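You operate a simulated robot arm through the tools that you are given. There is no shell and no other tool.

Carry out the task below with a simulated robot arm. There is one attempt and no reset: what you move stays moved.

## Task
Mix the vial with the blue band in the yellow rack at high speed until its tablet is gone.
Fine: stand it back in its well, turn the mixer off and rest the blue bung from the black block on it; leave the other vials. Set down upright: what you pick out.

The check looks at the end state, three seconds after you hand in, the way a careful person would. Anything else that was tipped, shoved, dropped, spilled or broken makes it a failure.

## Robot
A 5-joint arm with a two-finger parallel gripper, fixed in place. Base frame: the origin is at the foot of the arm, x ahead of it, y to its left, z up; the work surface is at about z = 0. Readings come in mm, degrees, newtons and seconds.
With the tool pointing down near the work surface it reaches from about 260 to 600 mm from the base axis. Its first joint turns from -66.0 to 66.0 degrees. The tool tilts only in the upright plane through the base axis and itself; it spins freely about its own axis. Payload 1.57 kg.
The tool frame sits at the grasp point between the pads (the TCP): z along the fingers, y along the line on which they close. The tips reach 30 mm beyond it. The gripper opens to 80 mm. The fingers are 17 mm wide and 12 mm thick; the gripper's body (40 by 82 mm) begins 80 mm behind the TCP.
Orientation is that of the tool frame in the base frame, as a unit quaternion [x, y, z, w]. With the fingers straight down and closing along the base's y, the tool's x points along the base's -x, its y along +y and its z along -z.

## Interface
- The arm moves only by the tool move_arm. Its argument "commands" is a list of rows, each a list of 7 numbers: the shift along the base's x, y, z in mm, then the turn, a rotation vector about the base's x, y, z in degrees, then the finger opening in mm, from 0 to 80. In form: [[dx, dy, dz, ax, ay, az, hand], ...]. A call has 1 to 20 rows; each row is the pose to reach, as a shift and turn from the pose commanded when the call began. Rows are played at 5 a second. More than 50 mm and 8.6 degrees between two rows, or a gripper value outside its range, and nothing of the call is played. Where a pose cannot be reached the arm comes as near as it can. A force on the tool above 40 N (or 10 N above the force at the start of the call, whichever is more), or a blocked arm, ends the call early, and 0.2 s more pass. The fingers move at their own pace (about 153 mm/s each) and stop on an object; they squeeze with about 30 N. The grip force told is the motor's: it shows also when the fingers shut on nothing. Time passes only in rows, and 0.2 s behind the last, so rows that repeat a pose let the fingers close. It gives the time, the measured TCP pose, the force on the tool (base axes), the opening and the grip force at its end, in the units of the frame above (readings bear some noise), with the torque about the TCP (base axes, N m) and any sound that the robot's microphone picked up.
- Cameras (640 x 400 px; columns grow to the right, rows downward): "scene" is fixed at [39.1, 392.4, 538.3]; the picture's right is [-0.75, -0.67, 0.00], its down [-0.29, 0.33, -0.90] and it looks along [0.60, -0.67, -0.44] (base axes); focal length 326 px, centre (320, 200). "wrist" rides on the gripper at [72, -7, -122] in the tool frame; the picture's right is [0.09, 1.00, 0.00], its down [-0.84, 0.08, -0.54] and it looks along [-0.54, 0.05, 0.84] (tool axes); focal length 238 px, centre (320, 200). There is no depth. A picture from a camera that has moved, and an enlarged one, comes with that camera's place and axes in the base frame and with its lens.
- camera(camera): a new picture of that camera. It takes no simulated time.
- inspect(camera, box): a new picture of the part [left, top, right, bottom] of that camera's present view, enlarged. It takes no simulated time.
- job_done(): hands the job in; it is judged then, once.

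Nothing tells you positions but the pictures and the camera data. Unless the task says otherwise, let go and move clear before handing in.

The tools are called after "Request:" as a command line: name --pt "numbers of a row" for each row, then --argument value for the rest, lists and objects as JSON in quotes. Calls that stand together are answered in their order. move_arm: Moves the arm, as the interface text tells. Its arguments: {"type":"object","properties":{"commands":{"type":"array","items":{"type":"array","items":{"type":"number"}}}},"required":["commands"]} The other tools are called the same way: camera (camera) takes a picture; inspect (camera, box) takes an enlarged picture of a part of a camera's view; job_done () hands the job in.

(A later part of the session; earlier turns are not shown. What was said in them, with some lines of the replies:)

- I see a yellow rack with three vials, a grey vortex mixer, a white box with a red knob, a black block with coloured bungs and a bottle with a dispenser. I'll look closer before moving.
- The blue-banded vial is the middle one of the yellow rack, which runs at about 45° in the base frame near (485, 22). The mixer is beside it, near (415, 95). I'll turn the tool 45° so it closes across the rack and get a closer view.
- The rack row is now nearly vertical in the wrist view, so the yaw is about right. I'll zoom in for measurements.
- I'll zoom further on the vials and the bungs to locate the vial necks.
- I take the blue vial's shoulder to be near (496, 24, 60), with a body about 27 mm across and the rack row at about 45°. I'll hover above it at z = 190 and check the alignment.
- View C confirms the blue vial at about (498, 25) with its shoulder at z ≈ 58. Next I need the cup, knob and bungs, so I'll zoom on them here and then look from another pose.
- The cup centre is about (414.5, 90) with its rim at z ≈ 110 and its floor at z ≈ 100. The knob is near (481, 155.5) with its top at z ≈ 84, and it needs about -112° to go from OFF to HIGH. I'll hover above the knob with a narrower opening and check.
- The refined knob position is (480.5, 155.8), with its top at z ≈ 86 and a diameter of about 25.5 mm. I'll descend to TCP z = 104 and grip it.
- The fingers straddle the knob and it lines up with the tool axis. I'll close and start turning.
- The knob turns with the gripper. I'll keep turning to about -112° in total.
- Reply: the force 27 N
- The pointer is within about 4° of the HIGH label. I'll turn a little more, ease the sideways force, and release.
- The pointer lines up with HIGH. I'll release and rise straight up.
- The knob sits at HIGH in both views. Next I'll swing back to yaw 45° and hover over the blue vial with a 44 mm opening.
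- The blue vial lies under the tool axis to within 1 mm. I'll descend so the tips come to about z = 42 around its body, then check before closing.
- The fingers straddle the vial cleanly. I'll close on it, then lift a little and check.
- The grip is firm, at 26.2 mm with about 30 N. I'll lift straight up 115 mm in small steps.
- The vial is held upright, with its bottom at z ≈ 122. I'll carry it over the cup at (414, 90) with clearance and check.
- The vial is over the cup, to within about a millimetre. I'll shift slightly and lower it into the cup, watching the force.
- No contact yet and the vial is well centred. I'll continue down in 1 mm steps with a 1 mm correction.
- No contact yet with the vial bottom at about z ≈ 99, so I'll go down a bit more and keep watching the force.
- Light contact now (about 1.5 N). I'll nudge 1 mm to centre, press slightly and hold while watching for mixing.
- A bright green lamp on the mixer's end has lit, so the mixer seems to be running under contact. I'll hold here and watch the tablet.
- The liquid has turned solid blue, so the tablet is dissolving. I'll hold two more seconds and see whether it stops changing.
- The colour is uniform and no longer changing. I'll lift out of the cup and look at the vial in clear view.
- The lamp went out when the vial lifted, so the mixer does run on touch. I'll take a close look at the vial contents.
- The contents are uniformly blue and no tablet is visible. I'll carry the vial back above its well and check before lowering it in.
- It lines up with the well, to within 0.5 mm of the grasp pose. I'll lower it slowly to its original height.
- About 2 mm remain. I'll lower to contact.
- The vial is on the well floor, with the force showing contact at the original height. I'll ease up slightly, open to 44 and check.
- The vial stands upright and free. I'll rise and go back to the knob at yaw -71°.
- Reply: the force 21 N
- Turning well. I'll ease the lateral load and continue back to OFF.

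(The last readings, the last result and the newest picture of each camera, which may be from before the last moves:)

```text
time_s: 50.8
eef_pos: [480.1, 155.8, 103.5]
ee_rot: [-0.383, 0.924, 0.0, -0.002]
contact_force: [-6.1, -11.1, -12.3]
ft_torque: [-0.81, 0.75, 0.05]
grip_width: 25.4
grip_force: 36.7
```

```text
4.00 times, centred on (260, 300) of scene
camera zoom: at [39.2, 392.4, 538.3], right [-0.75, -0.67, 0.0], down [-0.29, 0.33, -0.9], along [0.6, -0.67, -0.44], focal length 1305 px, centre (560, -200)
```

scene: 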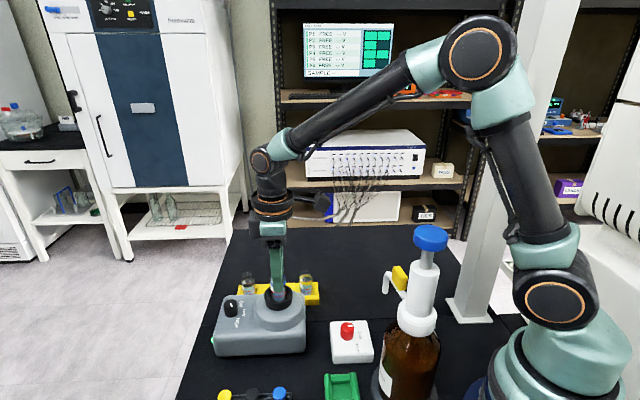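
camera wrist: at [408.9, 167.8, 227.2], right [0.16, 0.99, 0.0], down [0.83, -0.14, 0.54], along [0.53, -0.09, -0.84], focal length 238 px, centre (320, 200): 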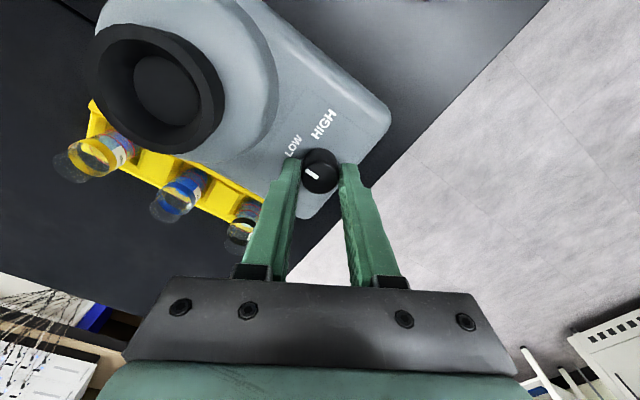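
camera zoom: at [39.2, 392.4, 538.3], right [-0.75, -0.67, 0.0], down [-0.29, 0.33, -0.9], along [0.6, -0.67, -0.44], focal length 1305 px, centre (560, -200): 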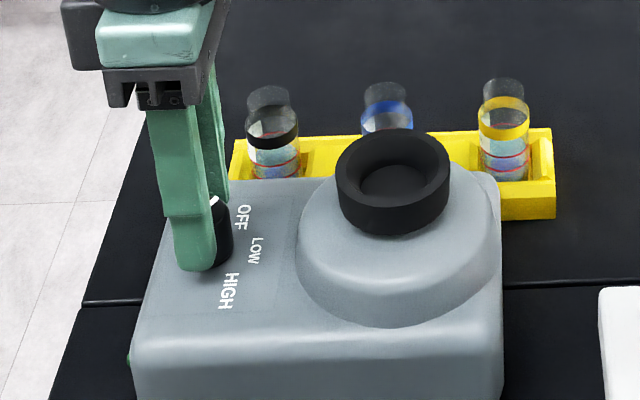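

The pointer is back at OFF, matching the first view. I'll ease the load, release and rise.

Request:
move_arm --pt "-0.3 -0.5 -0.4 0 0 0 20" --pt "-0.3 -0.5 -0.4 0 0 0 30" --pt "-0.3 -0.5 -0.4 0 0 0 54" --pt "-0.3 -0.5 -0.4 0 0 0 54" --pt "-0.3 -0.5 25 0 0 0 54" --pt "-0.3 -0.5 55 0 0 0 54" --pt "-0.3 -0.5 90 0 0 0 54" --pt "-0.3 -0.5 90 0 0 0 54"

Request:
camera --camera "wrist"

Request:
inspect --camera "wrist" --box '[270, 80, 370, 170]'

Request:
inspect --camera "scene" --box '[200, 250, 320, 350]'

```text
time_s: 52.6
eef_pos: [480.3, 156.5, 195.3]
ee_rot: [-0.382, 0.924, 0.0, 0.0]
contact_force: [0.2, 0.3, -0.2]
ft_torque: [-0.02, -0.03, 0.04]
grip_width: 53.8
grip_force: 0.0
```

```text
taken
camera wrist: at [433.8, 100.3, 317.9], right [-0.77, 0.64, 0.0], down [0.54, 0.65, 0.54], along [0.35, 0.42, -0.84], focal length 238 px, centre (320, 200)
```

wrist: 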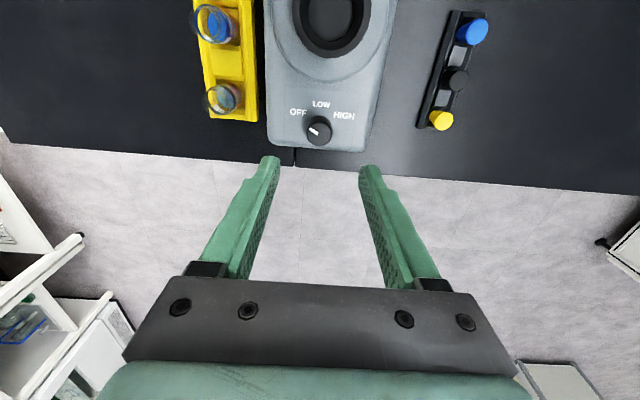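

```text
4.44 times, centred on (320, 125) of wrist
camera zoom: at [433.8, 100.3, 317.9], right [-0.77, 0.64, 0.0], down [0.54, 0.65, 0.54], along [0.35, 0.42, -0.84], focal length 1059 px, centre (320, 533)
```

zoom: 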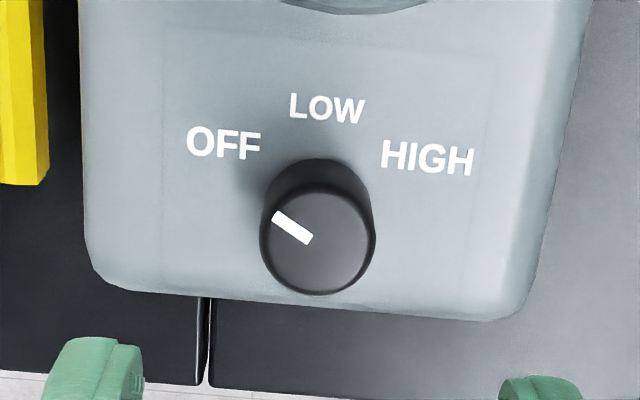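

```text
4.00 times, centred on (260, 300) of scene
camera zoom: at [39.1, 392.4, 538.3], right [-0.75, -0.67, 0.0], down [-0.29, 0.33, -0.9], along [0.6, -0.67, -0.44], focal length 1305 px, centre (560, -200)
```

zoom: 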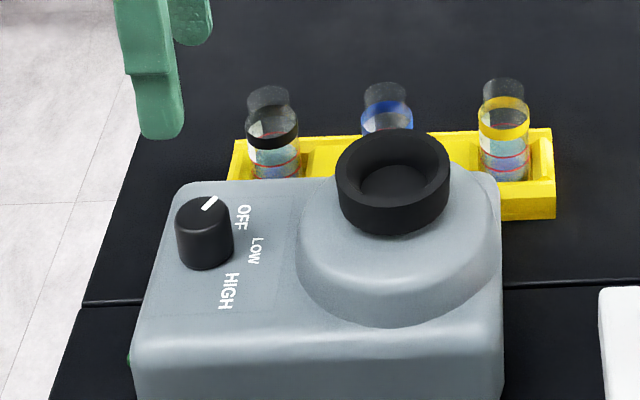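

The mixer is OFF. The blue bung's top is at about (308.7, 187.6, 34), in a row at about 45°. I'll move above it with the same yaw and look.

Request:
move_arm --pt "-29 10 0 0 0 0 54" --pt "-58 16 0 0 0 0 54" --pt "-87 20 0 0 0 0 54" --pt "-116 24 0 0 0 0 54" --pt "-145 28 0 0 0 0 54" --pt "-171.4 31.8 -10 0 0 0 50" --pt "-171.4 31.8 -40 0 0 0 46" --pt "-171.4 31.8 -70 0 0 0 46" --pt "-171.4 31.8 -70 0 0 0 46"

Request:
camera --camera "wrist"

Request:
inspect --camera "wrist" --box '[260, 80, 380, 200]'

Request:
camera --camera "scene"

```text
time_s: 54.6
eef_pos: [309.3, 189.8, 125.2]
ee_rot: [-0.384, 0.923, 0.001, 0.0]
contact_force: [1.0, -0.5, 0.6]
ft_torque: [0.04, -0.03, -0.03]
grip_width: 46.0
grip_force: 0.0
```

```text
taken
camera wrist: at [262.7, 133.6, 248.1], right [-0.77, 0.64, 0.0], down [0.54, 0.65, 0.54], along [0.35, 0.42, -0.84], focal length 238 px, centre (320, 200)
```

wrist: 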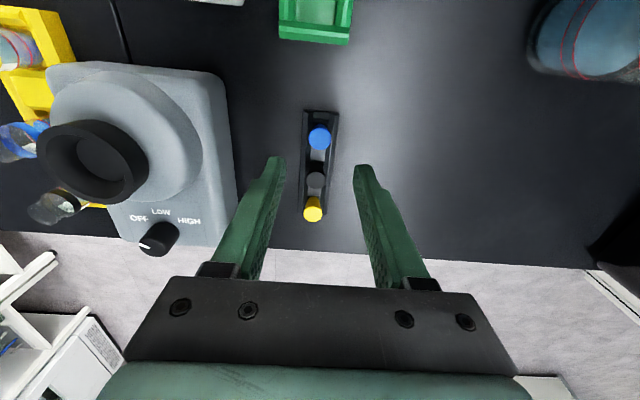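

```text
3.33 times, centred on (320, 140) of wrist
camera zoom: at [262.7, 133.6, 248.1], right [-0.77, 0.64, 0.0], down [0.54, 0.65, 0.54], along [0.35, 0.42, -0.84], focal length 794 px, centre (320, 400)
```

zoom: 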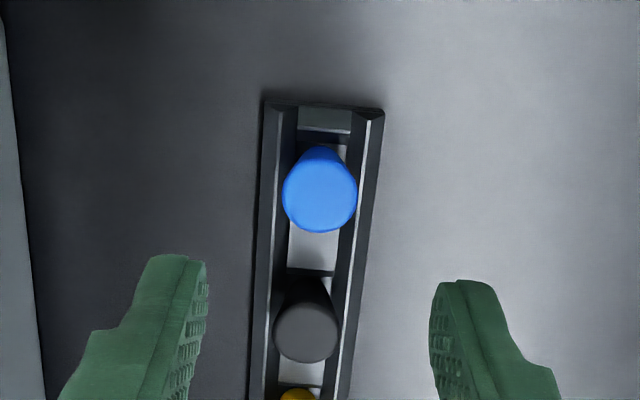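

```text
taken
```

scene: 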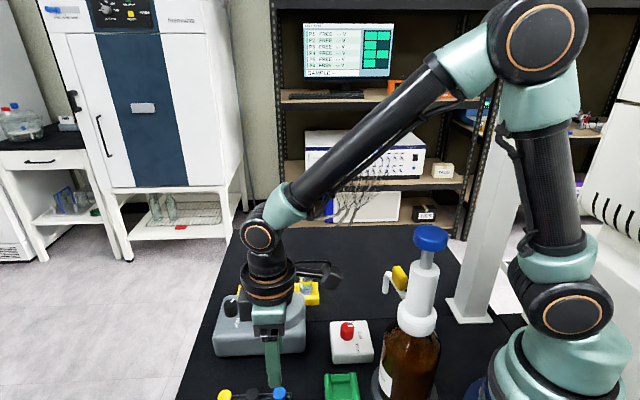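

The blue bung is about 2 mm from the tool axis and about 20.5 mm across. I'll correct and descend with the fingers open so the tips are about 10 mm below its top.

Request:
move_arm --pt "-0.5 -1.6 -20 0 0 0 46" --pt "-0.5 -1.6 -40 0 0 0 46" --pt "-0.5 -1.6 -58 0 0 0 46" --pt "-0.5 -1.6 -68 0 0 0 46" --pt "-0.5 -1.6 -68 0 0 0 46" --pt "-0.5 -1.6 -68 0 0 0 46"

Request:
inspect --camera "wrist" --box '[250, 100, 390, 220]'

Request:
inspect --camera "scene" --box '[210, 320, 310, 400]'

```text
time_s: 56.0
eef_pos: [308.6, 188.0, 56.6]
ee_rot: [-0.383, 0.924, -0.001, 0.0]
contact_force: [-0.2, 0.8, 0.5]
ft_torque: [0.03, 0.01, -0.01]
grip_width: 46.0
grip_force: 0.1
```

```text
3.33 times, centred on (320, 160) of wrist
camera zoom: at [261.9, 131.3, 179.5], right [-0.77, 0.64, 0.0], down [0.54, 0.65, 0.54], along [0.35, 0.42, -0.84], focal length 794 px, centre (320, 333)
```

zoom: 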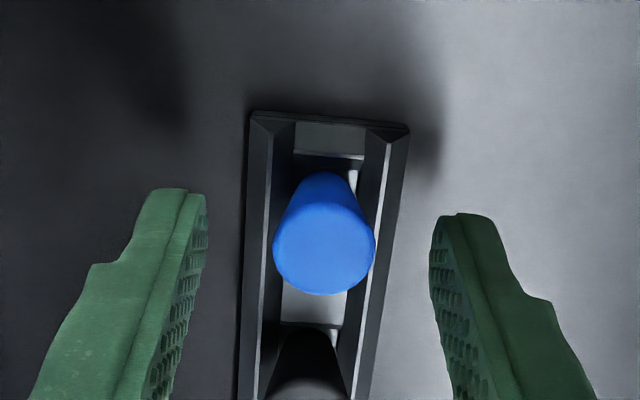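

```text
5.00 times, centred on (260, 360) of scene
camera zoom: at [39.1, 392.4, 538.3], right [-0.75, -0.67, 0.0], down [-0.29, 0.33, -0.9], along [0.6, -0.67, -0.44], focal length 1631 px, centre (620, -600)
```

zoom: 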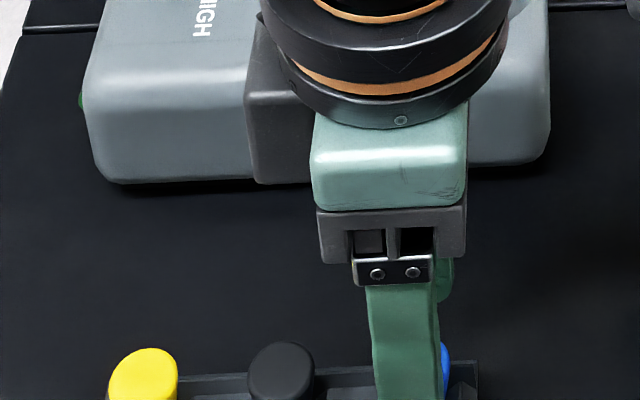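

Well aligned. I'll drop 2.5 mm more and close gently on the bung.

Request:
move_arm --pt "0 0.6 -2.5 0 0 0 40" --pt "0 0.6 -2.5 0 0 0 32" --pt "0 0.6 -2.5 0 0 0 26" --pt "0 0.6 -2.5 0 0 0 16" --pt "0 0.6 -2.5 0 0 0 16" --pt "0 0.6 -2.5 0 0 0 16"

Request:
inspect --camera "wrist" --box '[250, 100, 390, 220]'

```text
time_s: 57.4
eef_pos: [309.7, 187.0, 54.3]
ee_rot: [-0.384, 0.924, 0.0, 0.001]
contact_force: [0.1, -0.1, 0.3]
ft_torque: [-0.03, -0.03, -0.02]
grip_width: 18.0
grip_force: 8.0
```

```text
3.33 times, centred on (320, 160) of wrist
camera zoom: at [262.3, 131.5, 177.2], right [-0.77, 0.64, 0.0], down [0.54, 0.65, 0.54], along [0.35, 0.42, -0.84], focal length 794 px, centre (320, 333)
```

zoom: 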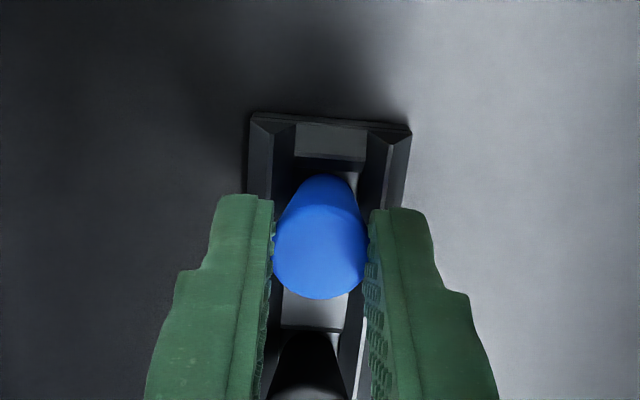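

The grip is only 8 N because the command is close to the width, so I'll squeeze a bit more and lift slightly.

Request:
move_arm --pt "0 0 0 0 0 0 12" --pt "0 0 0 0 0 0 10" --pt "0 0 0 0 0 0 10" --pt "0 0 4 0 0 0 10" --pt "0 0 10 0 0 0 10" --pt "0 0 20 0 0 0 10" --pt "0 0 20 0 0 0 10"

Request:
inspect --camera "wrist" --box '[250, 100, 390, 220]'

Request:
inspect --camera "scene" --box '[210, 320, 310, 400]'

```text
time_s: 59.0
eef_pos: [307.9, 187.0, 74.8]
ee_rot: [-0.383, 0.924, 0.0, 0.001]
contact_force: [0.0, 0.0, -0.4]
ft_torque: [-0.01, 0.0, -0.02]
grip_width: 11.6
grip_force: 29.0
```

```text
3.33 times, centred on (320, 160) of wrist
camera zoom: at [261.7, 131.0, 197.7], right [-0.77, 0.64, 0.0], down [0.54, 0.65, 0.54], along [0.35, 0.42, -0.84], focal length 794 px, centre (320, 333)
```

zoom: 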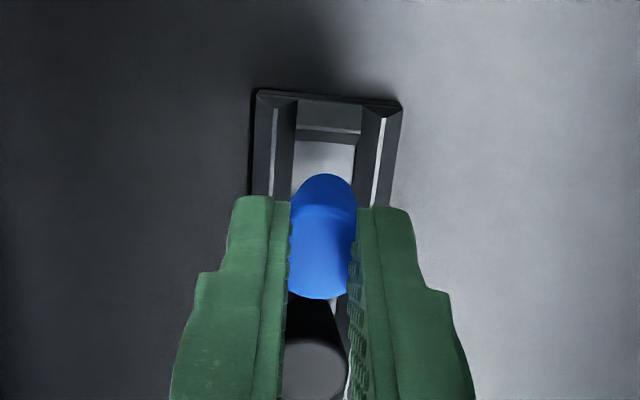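

```text
5.00 times, centred on (260, 360) of scene
camera zoom: at [39.1, 392.4, 538.3], right [-0.75, -0.67, 0.0], down [-0.29, 0.33, -0.9], along [0.6, -0.67, -0.44], focal length 1631 px, centre (620, -600)
```

zoom: 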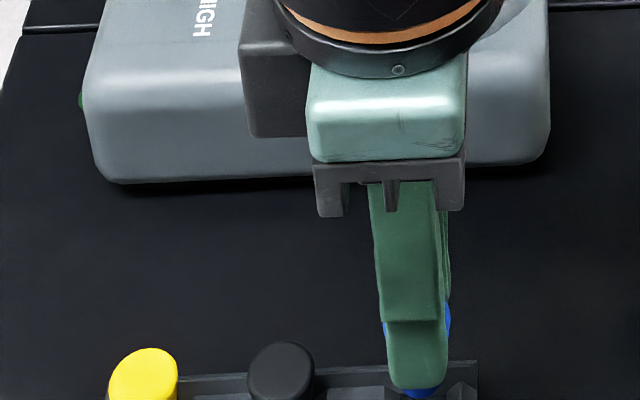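

The bung is out of its well and held, though it is soft and squeezed to 11.6 mm. I'll loosen the grip somewhat, lift higher and check how it hangs.

Request:
move_arm --pt "0 0 0 0 0 0 12" --pt "0 0 0 0 0 0 13" --pt "0 0 20 0 0 0 13" --pt "0 0 50 0 0 0 13" --pt "0 0 80 0 0 0 13" --pt "0 0 105 0 0 0 13" --pt "0 0 105 0 0 0 13"

Request:
inspect --camera "wrist" --box '[250, 100, 390, 220]'

Request:
inspect --camera "scene" --box '[240, 300, 310, 370]'

```text
time_s: 60.6
eef_pos: [306.9, 187.2, 179.1]
ee_rot: [-0.383, 0.924, 0.0, 0.0]
contact_force: [0.6, 0.2, -0.3]
ft_torque: [0.01, 0.02, 0.0]
grip_width: 16.6
grip_force: 17.3
```

```text
3.33 times, centred on (320, 160) of wrist
camera zoom: at [261.6, 130.9, 301.5], right [-0.77, 0.64, 0.0], down [0.54, 0.65, 0.54], along [0.35, 0.42, -0.84], focal length 794 px, centre (320, 333)
```

zoom: 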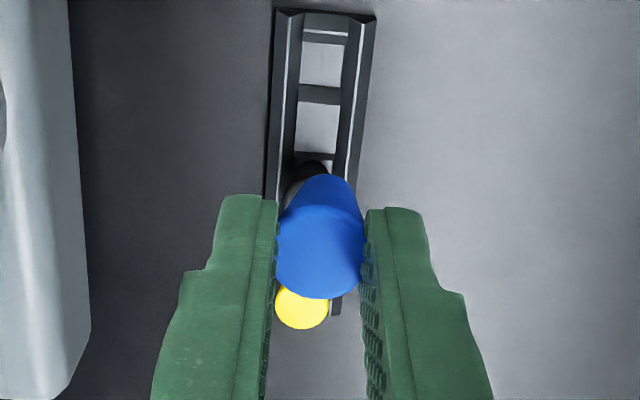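

```text
5.71 times, centred on (275, 335) of scene
camera zoom: at [39.1, 392.4, 538.3], right [-0.75, -0.67, 0.0], down [-0.29, 0.33, -0.9], along [0.6, -0.67, -0.44], focal length 1864 px, centre (577, -571)
```

zoom: 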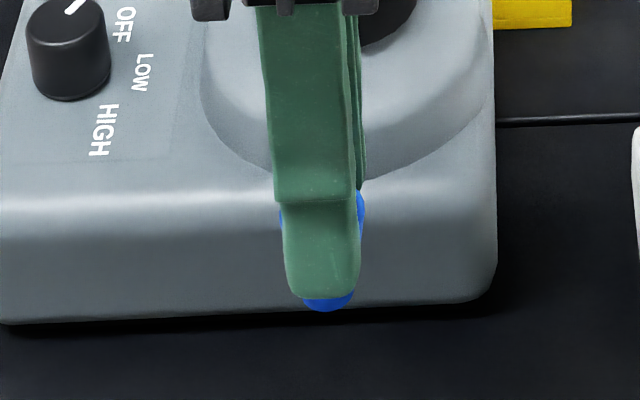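

The bung hangs upright, its bottom about 54 mm below the TCP. I'll carry it high over the mixer to above the blue vial, stopping with the bung about 20 mm over the mouth.

Request:
move_arm --pt "0 0 15 0 0 0 13" --pt "0 0 30 0 0 0 13" --pt "24 -20 30 0 0 0 13" --pt "48 -41 30 0 0 0 13" --pt "72 -61 30 0 0 0 13" --pt "96 -82 30 0 0 0 13" --pt "120 -102 30 0 0 0 13" --pt "144 -123 30 0 0 0 13" --pt "168 -143 30 0 0 0 13" --pt "190.1 -161.8 30 0 0 0 13" --pt "190.1 -161.8 10 0 0 0 13" --pt "190.1 -161.8 -10 0 0 0 13" --pt "190.1 -161.8 -27 0 0 0 13" --pt "190.1 -161.8 -27 0 0 0 13" --pt "190.1 -161.8 -27 0 0 0 13"

Request:
camera --camera "wrist"

Request:
inspect --camera "wrist" --box '[270, 100, 370, 200]'

Request:
inspect --camera "scene" --box '[250, 235, 310, 295]'

```text
time_s: 63.8
eef_pos: [499.6, 25.1, 151.4]
ee_rot: [-0.382, 0.924, 0.0, 0.001]
contact_force: [0.5, -0.3, -0.1]
ft_torque: [0.05, 0.01, 0.0]
grip_width: 15.1
grip_force: 1.6
```

```text
taken
camera wrist: at [452.5, -30.6, 274.7], right [-0.77, 0.64, 0.0], down [0.54, 0.65, 0.54], along [0.35, 0.42, -0.84], focal length 238 px, centre (320, 200)
```

wrist: 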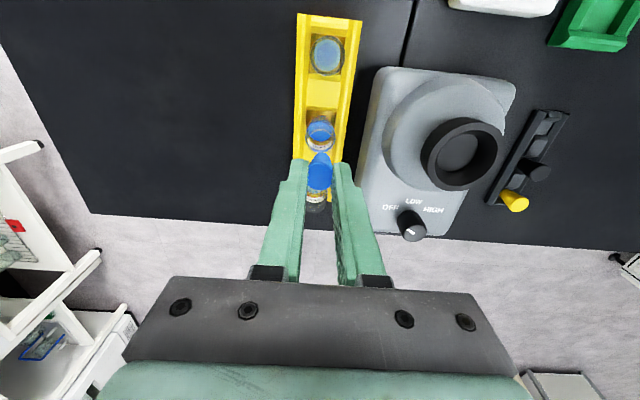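

```text
4.00 times, centred on (320, 150) of wrist
camera zoom: at [452.5, -30.6, 274.7], right [-0.77, 0.64, 0.0], down [0.54, 0.65, 0.54], along [0.35, 0.42, -0.84], focal length 953 px, centre (320, 400)
```

zoom: 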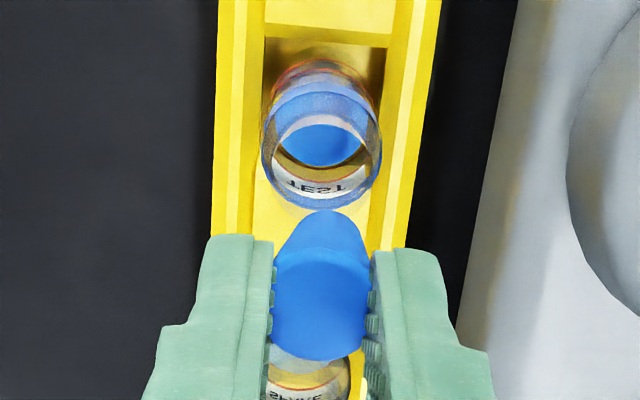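

```text
6.67 times, centred on (280, 265) of scene
camera zoom: at [39.1, 392.4, 538.3], right [-0.75, -0.67, 0.0], down [-0.29, 0.33, -0.9], along [0.6, -0.67, -0.44], focal length 2174 px, centre (587, -233)
```

zoom: 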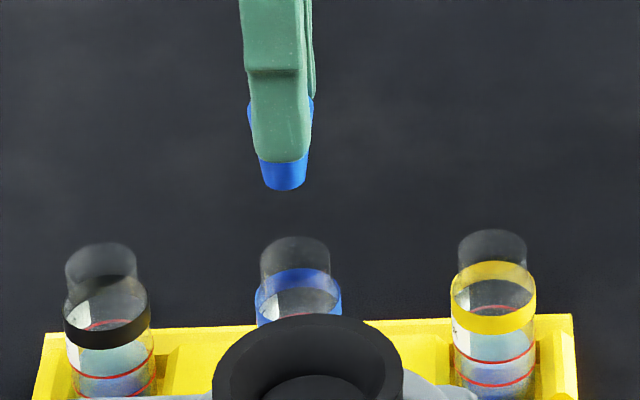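

The bung's bottom is about 2 mm forward of the vial axis and 28 mm above the mouth, at z ≈ 73.5. I'll firm the grip a little, correct the offset and lower 21 mm.

Request:
move_arm --pt "0 0 0 0 0 0 11" --pt "-1.2 -1.4 0 0 0 0 11" --pt "-1.2 -1.4 -8 0 0 0 11" --pt "-1.2 -1.4 -15 0 0 0 11" --pt "-1.2 -1.4 -21 0 0 0 11" --pt "-1.2 -1.4 -21 0 0 0 11" --pt "-1.2 -1.4 -21 0 0 0 11"

Request:
inspect --camera "wrist" --box '[270, 100, 370, 200]'

Request:
inspect --camera "scene" --box '[260, 245, 300, 285]'

```text
time_s: 65.4
eef_pos: [497.2, 24.2, 132.5]
ee_rot: [-0.383, 0.924, 0.001, 0.0]
contact_force: [0.1, -0.8, 0.3]
ft_torque: [0.02, -0.04, -0.02]
grip_width: 13.2
grip_force: 29.4
```

```text
4.00 times, centred on (320, 150) of wrist
camera zoom: at [450.9, -32.7, 254.3], right [-0.77, 0.64, 0.0], down [0.54, 0.65, 0.54], along [0.35, 0.42, -0.84], focal length 953 px, centre (320, 400)
```

zoom: 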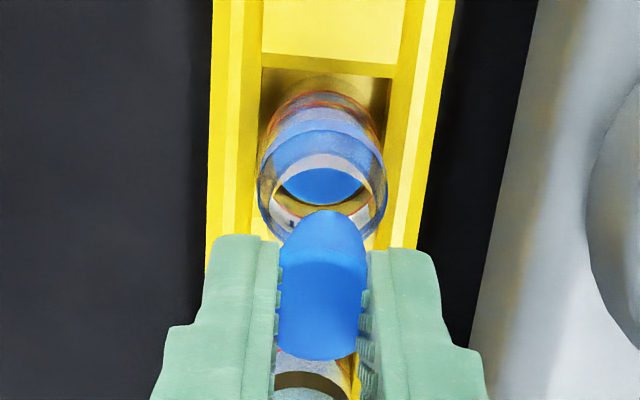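

```text
10.00 times, centred on (280, 265) of scene
camera zoom: at [39.1, 392.4, 538.3], right [-0.75, -0.67, 0.0], down [-0.29, 0.33, -0.9], along [0.6, -0.67, -0.44], focal length 3262 px, centre (720, -450)
```

zoom: 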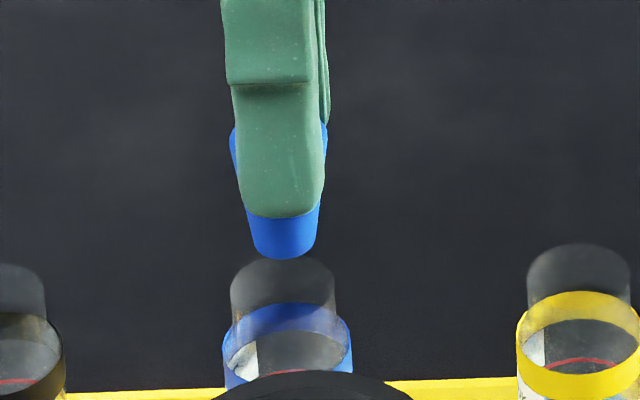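

The bung is aligned with the mouth, to within about 1 mm, with a gap of about 9 mm. I'll lower it into the neck gently.

Request:
move_arm --pt "0.3 0.4 -4 0 0 0 11" --pt "0.3 0.4 -8 0 0 0 11" --pt "0.3 0.4 -11 0 0 0 11" --pt "0.3 0.4 -14 0 0 0 11" --pt "0.3 0.4 -14 0 0 0 11"

Request:
inspect --camera "wrist" --box '[270, 100, 370, 200]'

Request:
inspect --camera "scene" --box '[260, 245, 300, 285]'

```text
time_s: 66.6
eef_pos: [497.2, 24.6, 118.6]
ee_rot: [-0.383, 0.924, 0.001, 0.0]
contact_force: [0.1, -0.5, 0.5]
ft_torque: [0.01, -0.01, 0.02]
grip_width: 15.9
grip_force: 17.8
```

```text
4.00 times, centred on (320, 150) of wrist
camera zoom: at [451.1, -31.6, 240.4], right [-0.77, 0.64, 0.0], down [0.54, 0.65, 0.54], along [0.35, 0.42, -0.84], focal length 953 px, centre (320, 400)
```

zoom: 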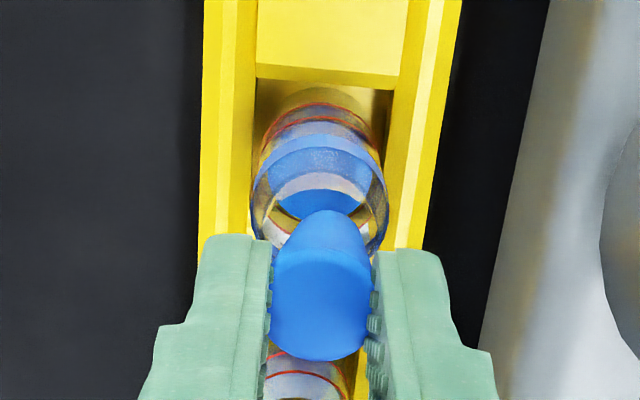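

```text
10.00 times, centred on (280, 265) of scene
camera zoom: at [39.1, 392.4, 538.3], right [-0.75, -0.67, 0.0], down [-0.29, 0.33, -0.9], along [0.6, -0.67, -0.44], focal length 3262 px, centre (720, -450)
```

zoom: 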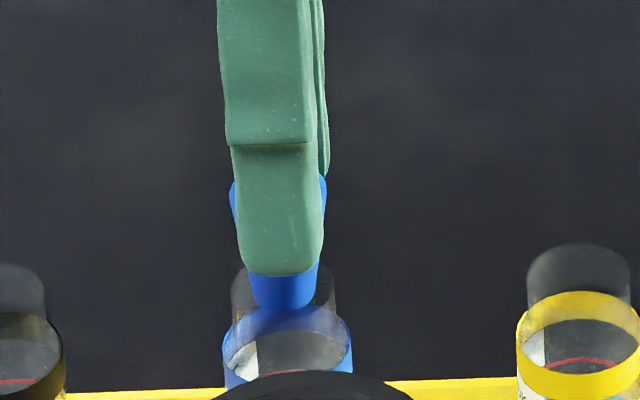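

The bung's end has entered the neck with no force. I'll keep lowering until it resists.

Request:
move_arm --pt "0 0 -2 0 0 0 11" --pt "0 0 -4 0 0 0 11" --pt "0 0 -6 0 0 0 11" --pt "0 0 -6 0 0 0 11"

Request:
inspect --camera "wrist" --box '[270, 100, 370, 200]'

Request:
inspect --camera "scene" --box '[260, 245, 300, 285]'

```text
time_s: 67.6
eef_pos: [497.7, 23.9, 111.3]
ee_rot: [-0.383, 0.924, 0.0, 0.0]
contact_force: [-0.9, 0.1, 3.7]
ft_torque: [0.0, 0.0, 0.02]
grip_width: 12.6
grip_force: 29.3
```

```text
4.00 times, centred on (320, 150) of wrist
camera zoom: at [451.3, -32.3, 234.6], right [-0.77, 0.64, 0.0], down [0.54, 0.65, 0.54], along [0.35, 0.42, -0.84], focal length 953 px, centre (320, 400)
```

zoom: 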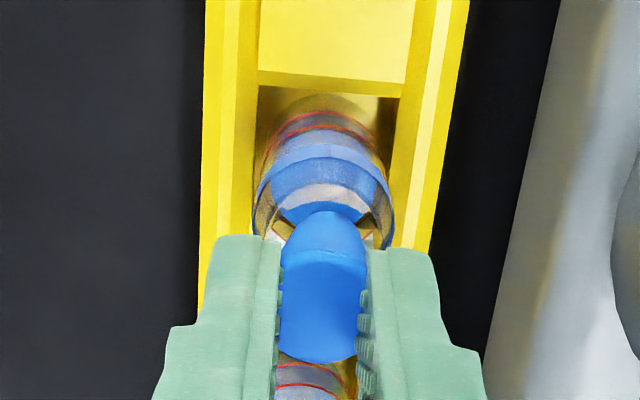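

```text
10.00 times, centred on (280, 265) of scene
camera zoom: at [39.1, 392.4, 538.3], right [-0.75, -0.67, 0.0], down [-0.29, 0.33, -0.9], along [0.6, -0.67, -0.44], focal length 3262 px, centre (720, -450)
```

zoom: 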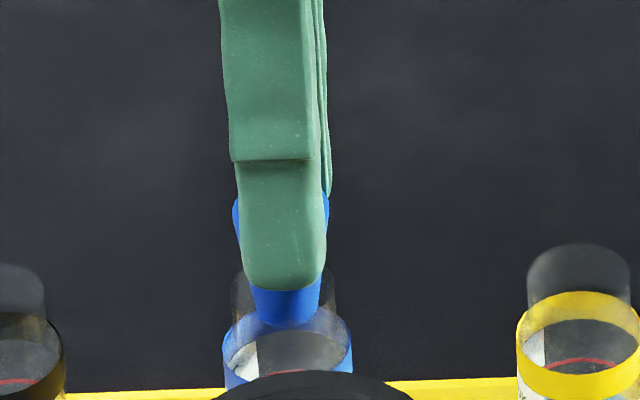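

It now resists with 3.7 N, about 11 mm into the neck, so it's seating. I'll press slightly further, then open slowly.

Request:
move_arm --pt "0 0 -1 0 0 0 11" --pt "0 0 -1.5 0 0 0 11" --pt "0 0 -1.5 0 0 0 11"

Request:
inspect --camera "scene" --box '[260, 245, 300, 285]'

Request:
inspect --camera "wrist" --box '[270, 100, 370, 200]'

```text
time_s: 68.4
eef_pos: [496.6, 24.5, 109.9]
ee_rot: [-0.383, 0.924, -0.001, 0.0]
contact_force: [1.0, 0.4, 3.6]
ft_torque: [0.02, -0.01, 0.02]
grip_width: 12.8
grip_force: 29.7
```

```text
10.00 times, centred on (280, 265) of scene
camera zoom: at [39.1, 392.4, 538.3], right [-0.75, -0.67, 0.0], down [-0.29, 0.33, -0.9], along [0.6, -0.67, -0.44], focal length 3262 px, centre (720, -450)
```

zoom: 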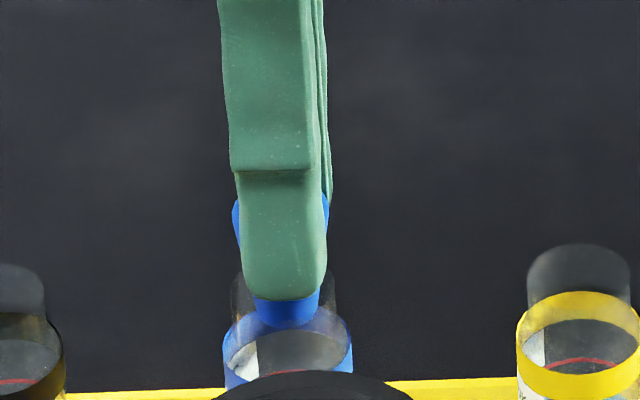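

```text
4.00 times, centred on (320, 150) of wrist
camera zoom: at [451.0, -31.9, 232.5], right [-0.77, 0.64, 0.0], down [0.54, 0.65, 0.54], along [0.35, 0.42, -0.84], focal length 953 px, centre (320, 400)
```

zoom: 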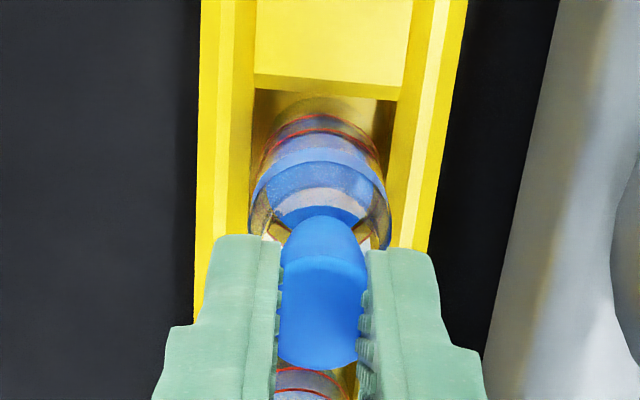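

The bung is seated, since the fingers now slide on it. I'll open in small steps and check it stays put.

Request:
move_arm --pt "0 0 0 0 0 0 14" --pt "0 0 0 0 0 0 16" --pt "0 0 0 0 0 0 18" --pt "0 0 0 0 0 0 20" --pt "0 0 0 0 0 0 23" --pt "0 0 0 0 0 0 28" --pt "0 0 0 0 0 0 36" --pt "0 0 0 0 0 0 44" --pt "0 0 0 0 0 0 44"

Request:
inspect --camera "wrist" --box '[260, 90, 380, 210]'

Request:
inspect --camera "scene" --box '[260, 245, 300, 285]'

```text
time_s: 70.4
eef_pos: [498.0, 23.5, 110.3]
ee_rot: [-0.383, 0.924, 0.0, 0.0]
contact_force: [-0.1, -0.8, -0.5]
ft_torque: [-0.05, 0.01, -0.05]
grip_width: 44.0
grip_force: 0.1
```

```text
3.33 times, centred on (320, 150) of wrist
camera zoom: at [451.1, -31.9, 232.8], right [-0.77, 0.64, 0.0], down [0.54, 0.65, 0.54], along [0.35, 0.42, -0.84], focal length 794 px, centre (320, 367)
```

zoom: 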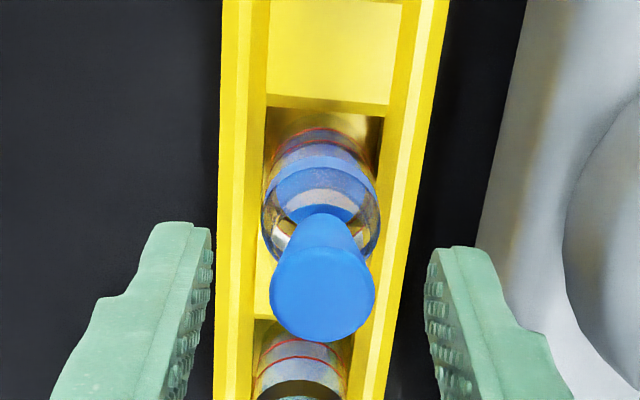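

```text
10.00 times, centred on (280, 265) of scene
camera zoom: at [39.1, 392.4, 538.3], right [-0.75, -0.67, 0.0], down [-0.29, 0.33, -0.9], along [0.6, -0.67, -0.44], focal length 3262 px, centre (720, -450)
```

zoom: 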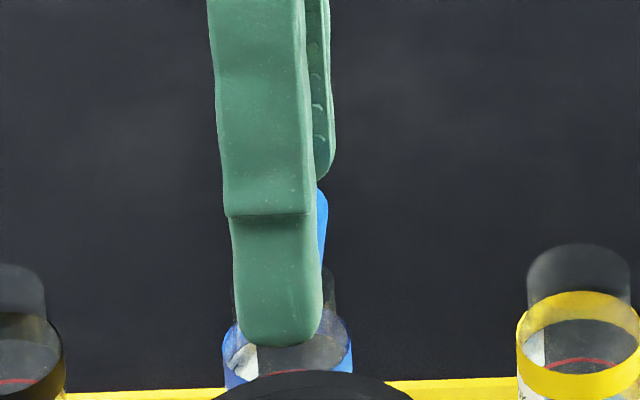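

The bung stays on the vial. I'll rise straight up, clear of it, and check.

Request:
move_arm --pt "0 0 15 0 0 0 44" --pt "0 0 40 0 0 0 44" --pt "0 0 75 0 0 0 44" --pt "0 0 110 0 0 0 44" --pt "0 0 140 0 0 0 44" --pt "0 0 140 0 0 0 44"

Request:
camera --camera "scene"

Request:
inspect --camera "scene" --box '[235, 245, 325, 315]'

Request:
inspect --camera "scene" --box '[205, 290, 305, 400]'

Request:
inspect --camera "wrist" --box '[270, 40, 370, 170]'

```text
time_s: 71.8
eef_pos: [498.7, 21.5, 249.9]
ee_rot: [-0.382, 0.924, 0.0, 0.0]
contact_force: [1.1, 1.4, 0.2]
ft_torque: [0.0, -0.03, -0.01]
grip_width: 43.9
grip_force: 0.0
```

```text
taken
```

scene: 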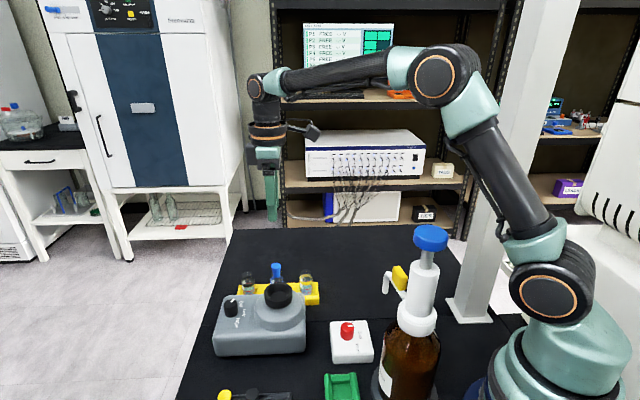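

```text
5.71 times, centred on (280, 280) of scene
camera zoom: at [39.1, 392.4, 538.3], right [-0.75, -0.67, 0.0], down [-0.29, 0.33, -0.9], along [0.6, -0.67, -0.44], focal length 1864 px, centre (549, -257)
```

zoom: 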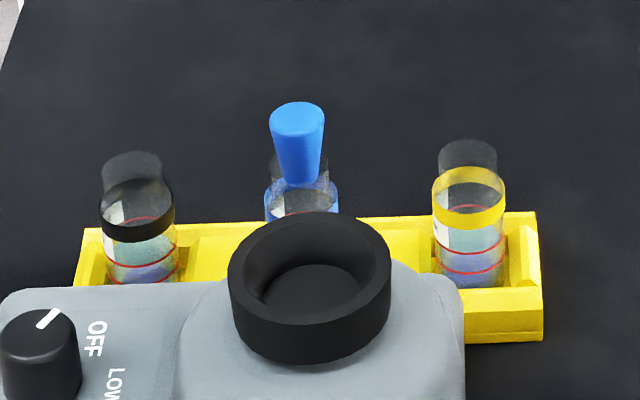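

```text
3.64 times, centred on (255, 345) of scene
camera zoom: at [39.1, 392.4, 538.3], right [-0.75, -0.67, 0.0], down [-0.29, 0.33, -0.9], along [0.6, -0.67, -0.44], focal length 1186 px, centre (556, -327)
```

zoom: 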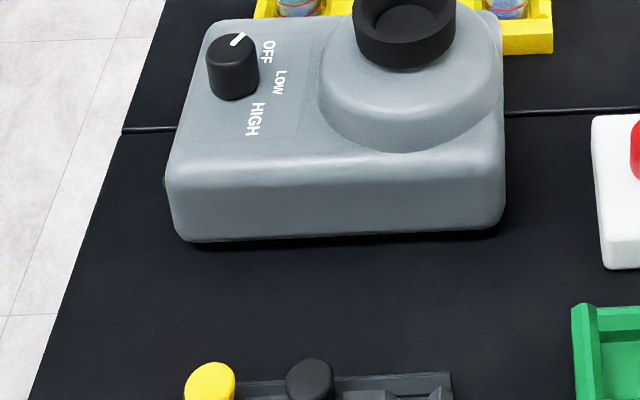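

```text
3.08 times, centred on (320, 105) of wrist
camera zoom: at [451.2, -34.8, 372.8], right [-0.77, 0.64, 0.0], down [0.54, 0.65, 0.54], along [0.35, 0.42, -0.84], focal length 733 px, centre (320, 492)
```

zoom: 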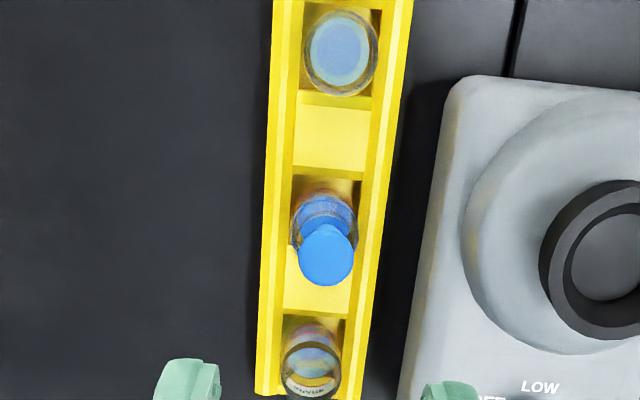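

Request:
inspect --camera "scene" --box '[262, 255, 297, 290]'

Request:
inspect --camera "wrist" --box '[300, 90, 340, 140]'

```text
11.43 times, centred on (280, 272) of scene
camera zoom: at [39.1, 392.4, 538.3], right [-0.75, -0.67, 0.0], down [-0.29, 0.33, -0.9], along [0.6, -0.67, -0.44], focal length 3728 px, centre (783, -629)
```

zoom: 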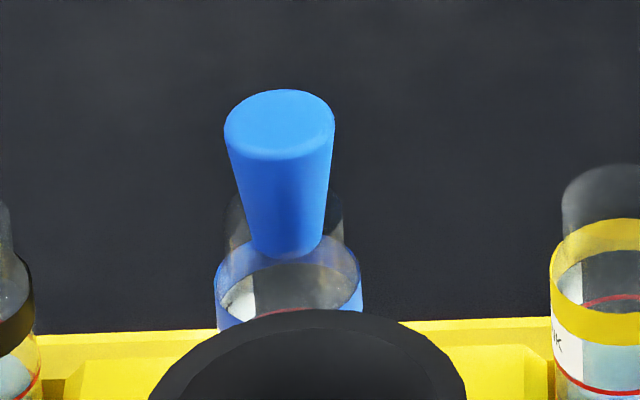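

```text
8.00 times, centred on (320, 115) of wrist
camera zoom: at [451.2, -34.8, 372.8], right [-0.77, 0.64, 0.0], down [0.54, 0.65, 0.54], along [0.35, 0.42, -0.84], focal length 1907 px, centre (320, 880)
```

zoom: 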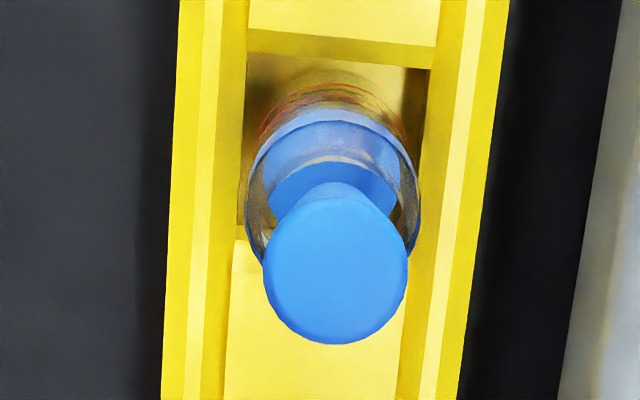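

The blue bung sits upright in the mouth of the blue-banded vial, which stands in its own well. The mixer knob is at OFF, the other vials are untouched and the arm is clear, so I'm handing in.

Request:
job_done

```text
The job is handed in.
```

I mixed the blue-banded vial on HIGH until its liquid was an even blue and I could see no tablet in it. I handed the job in and don't have the check's result.

- **Mixing:** I held the vial in the mixer cup for about six seconds. The colour stopped changing between the last two looks, about two seconds apart. I took that and the clear view after lifting as the sign the tablet was gone.
- **Vial:** It is standing upright in its own well in the yellow rack.
- **Mixer:** The knob is back at OFF, and its pointer matches the first picture.
- **Bung:** The blue bung from the black block sits upright in the mouth of the vial, about 11 mm in. It is soft and squeezed noticeably in the gripper, but it held its place and shape once released.
- **Everything else:** In the last pictures nothing was tipped, shoved or spilled, the other vials look untouched, and the arm is clear.
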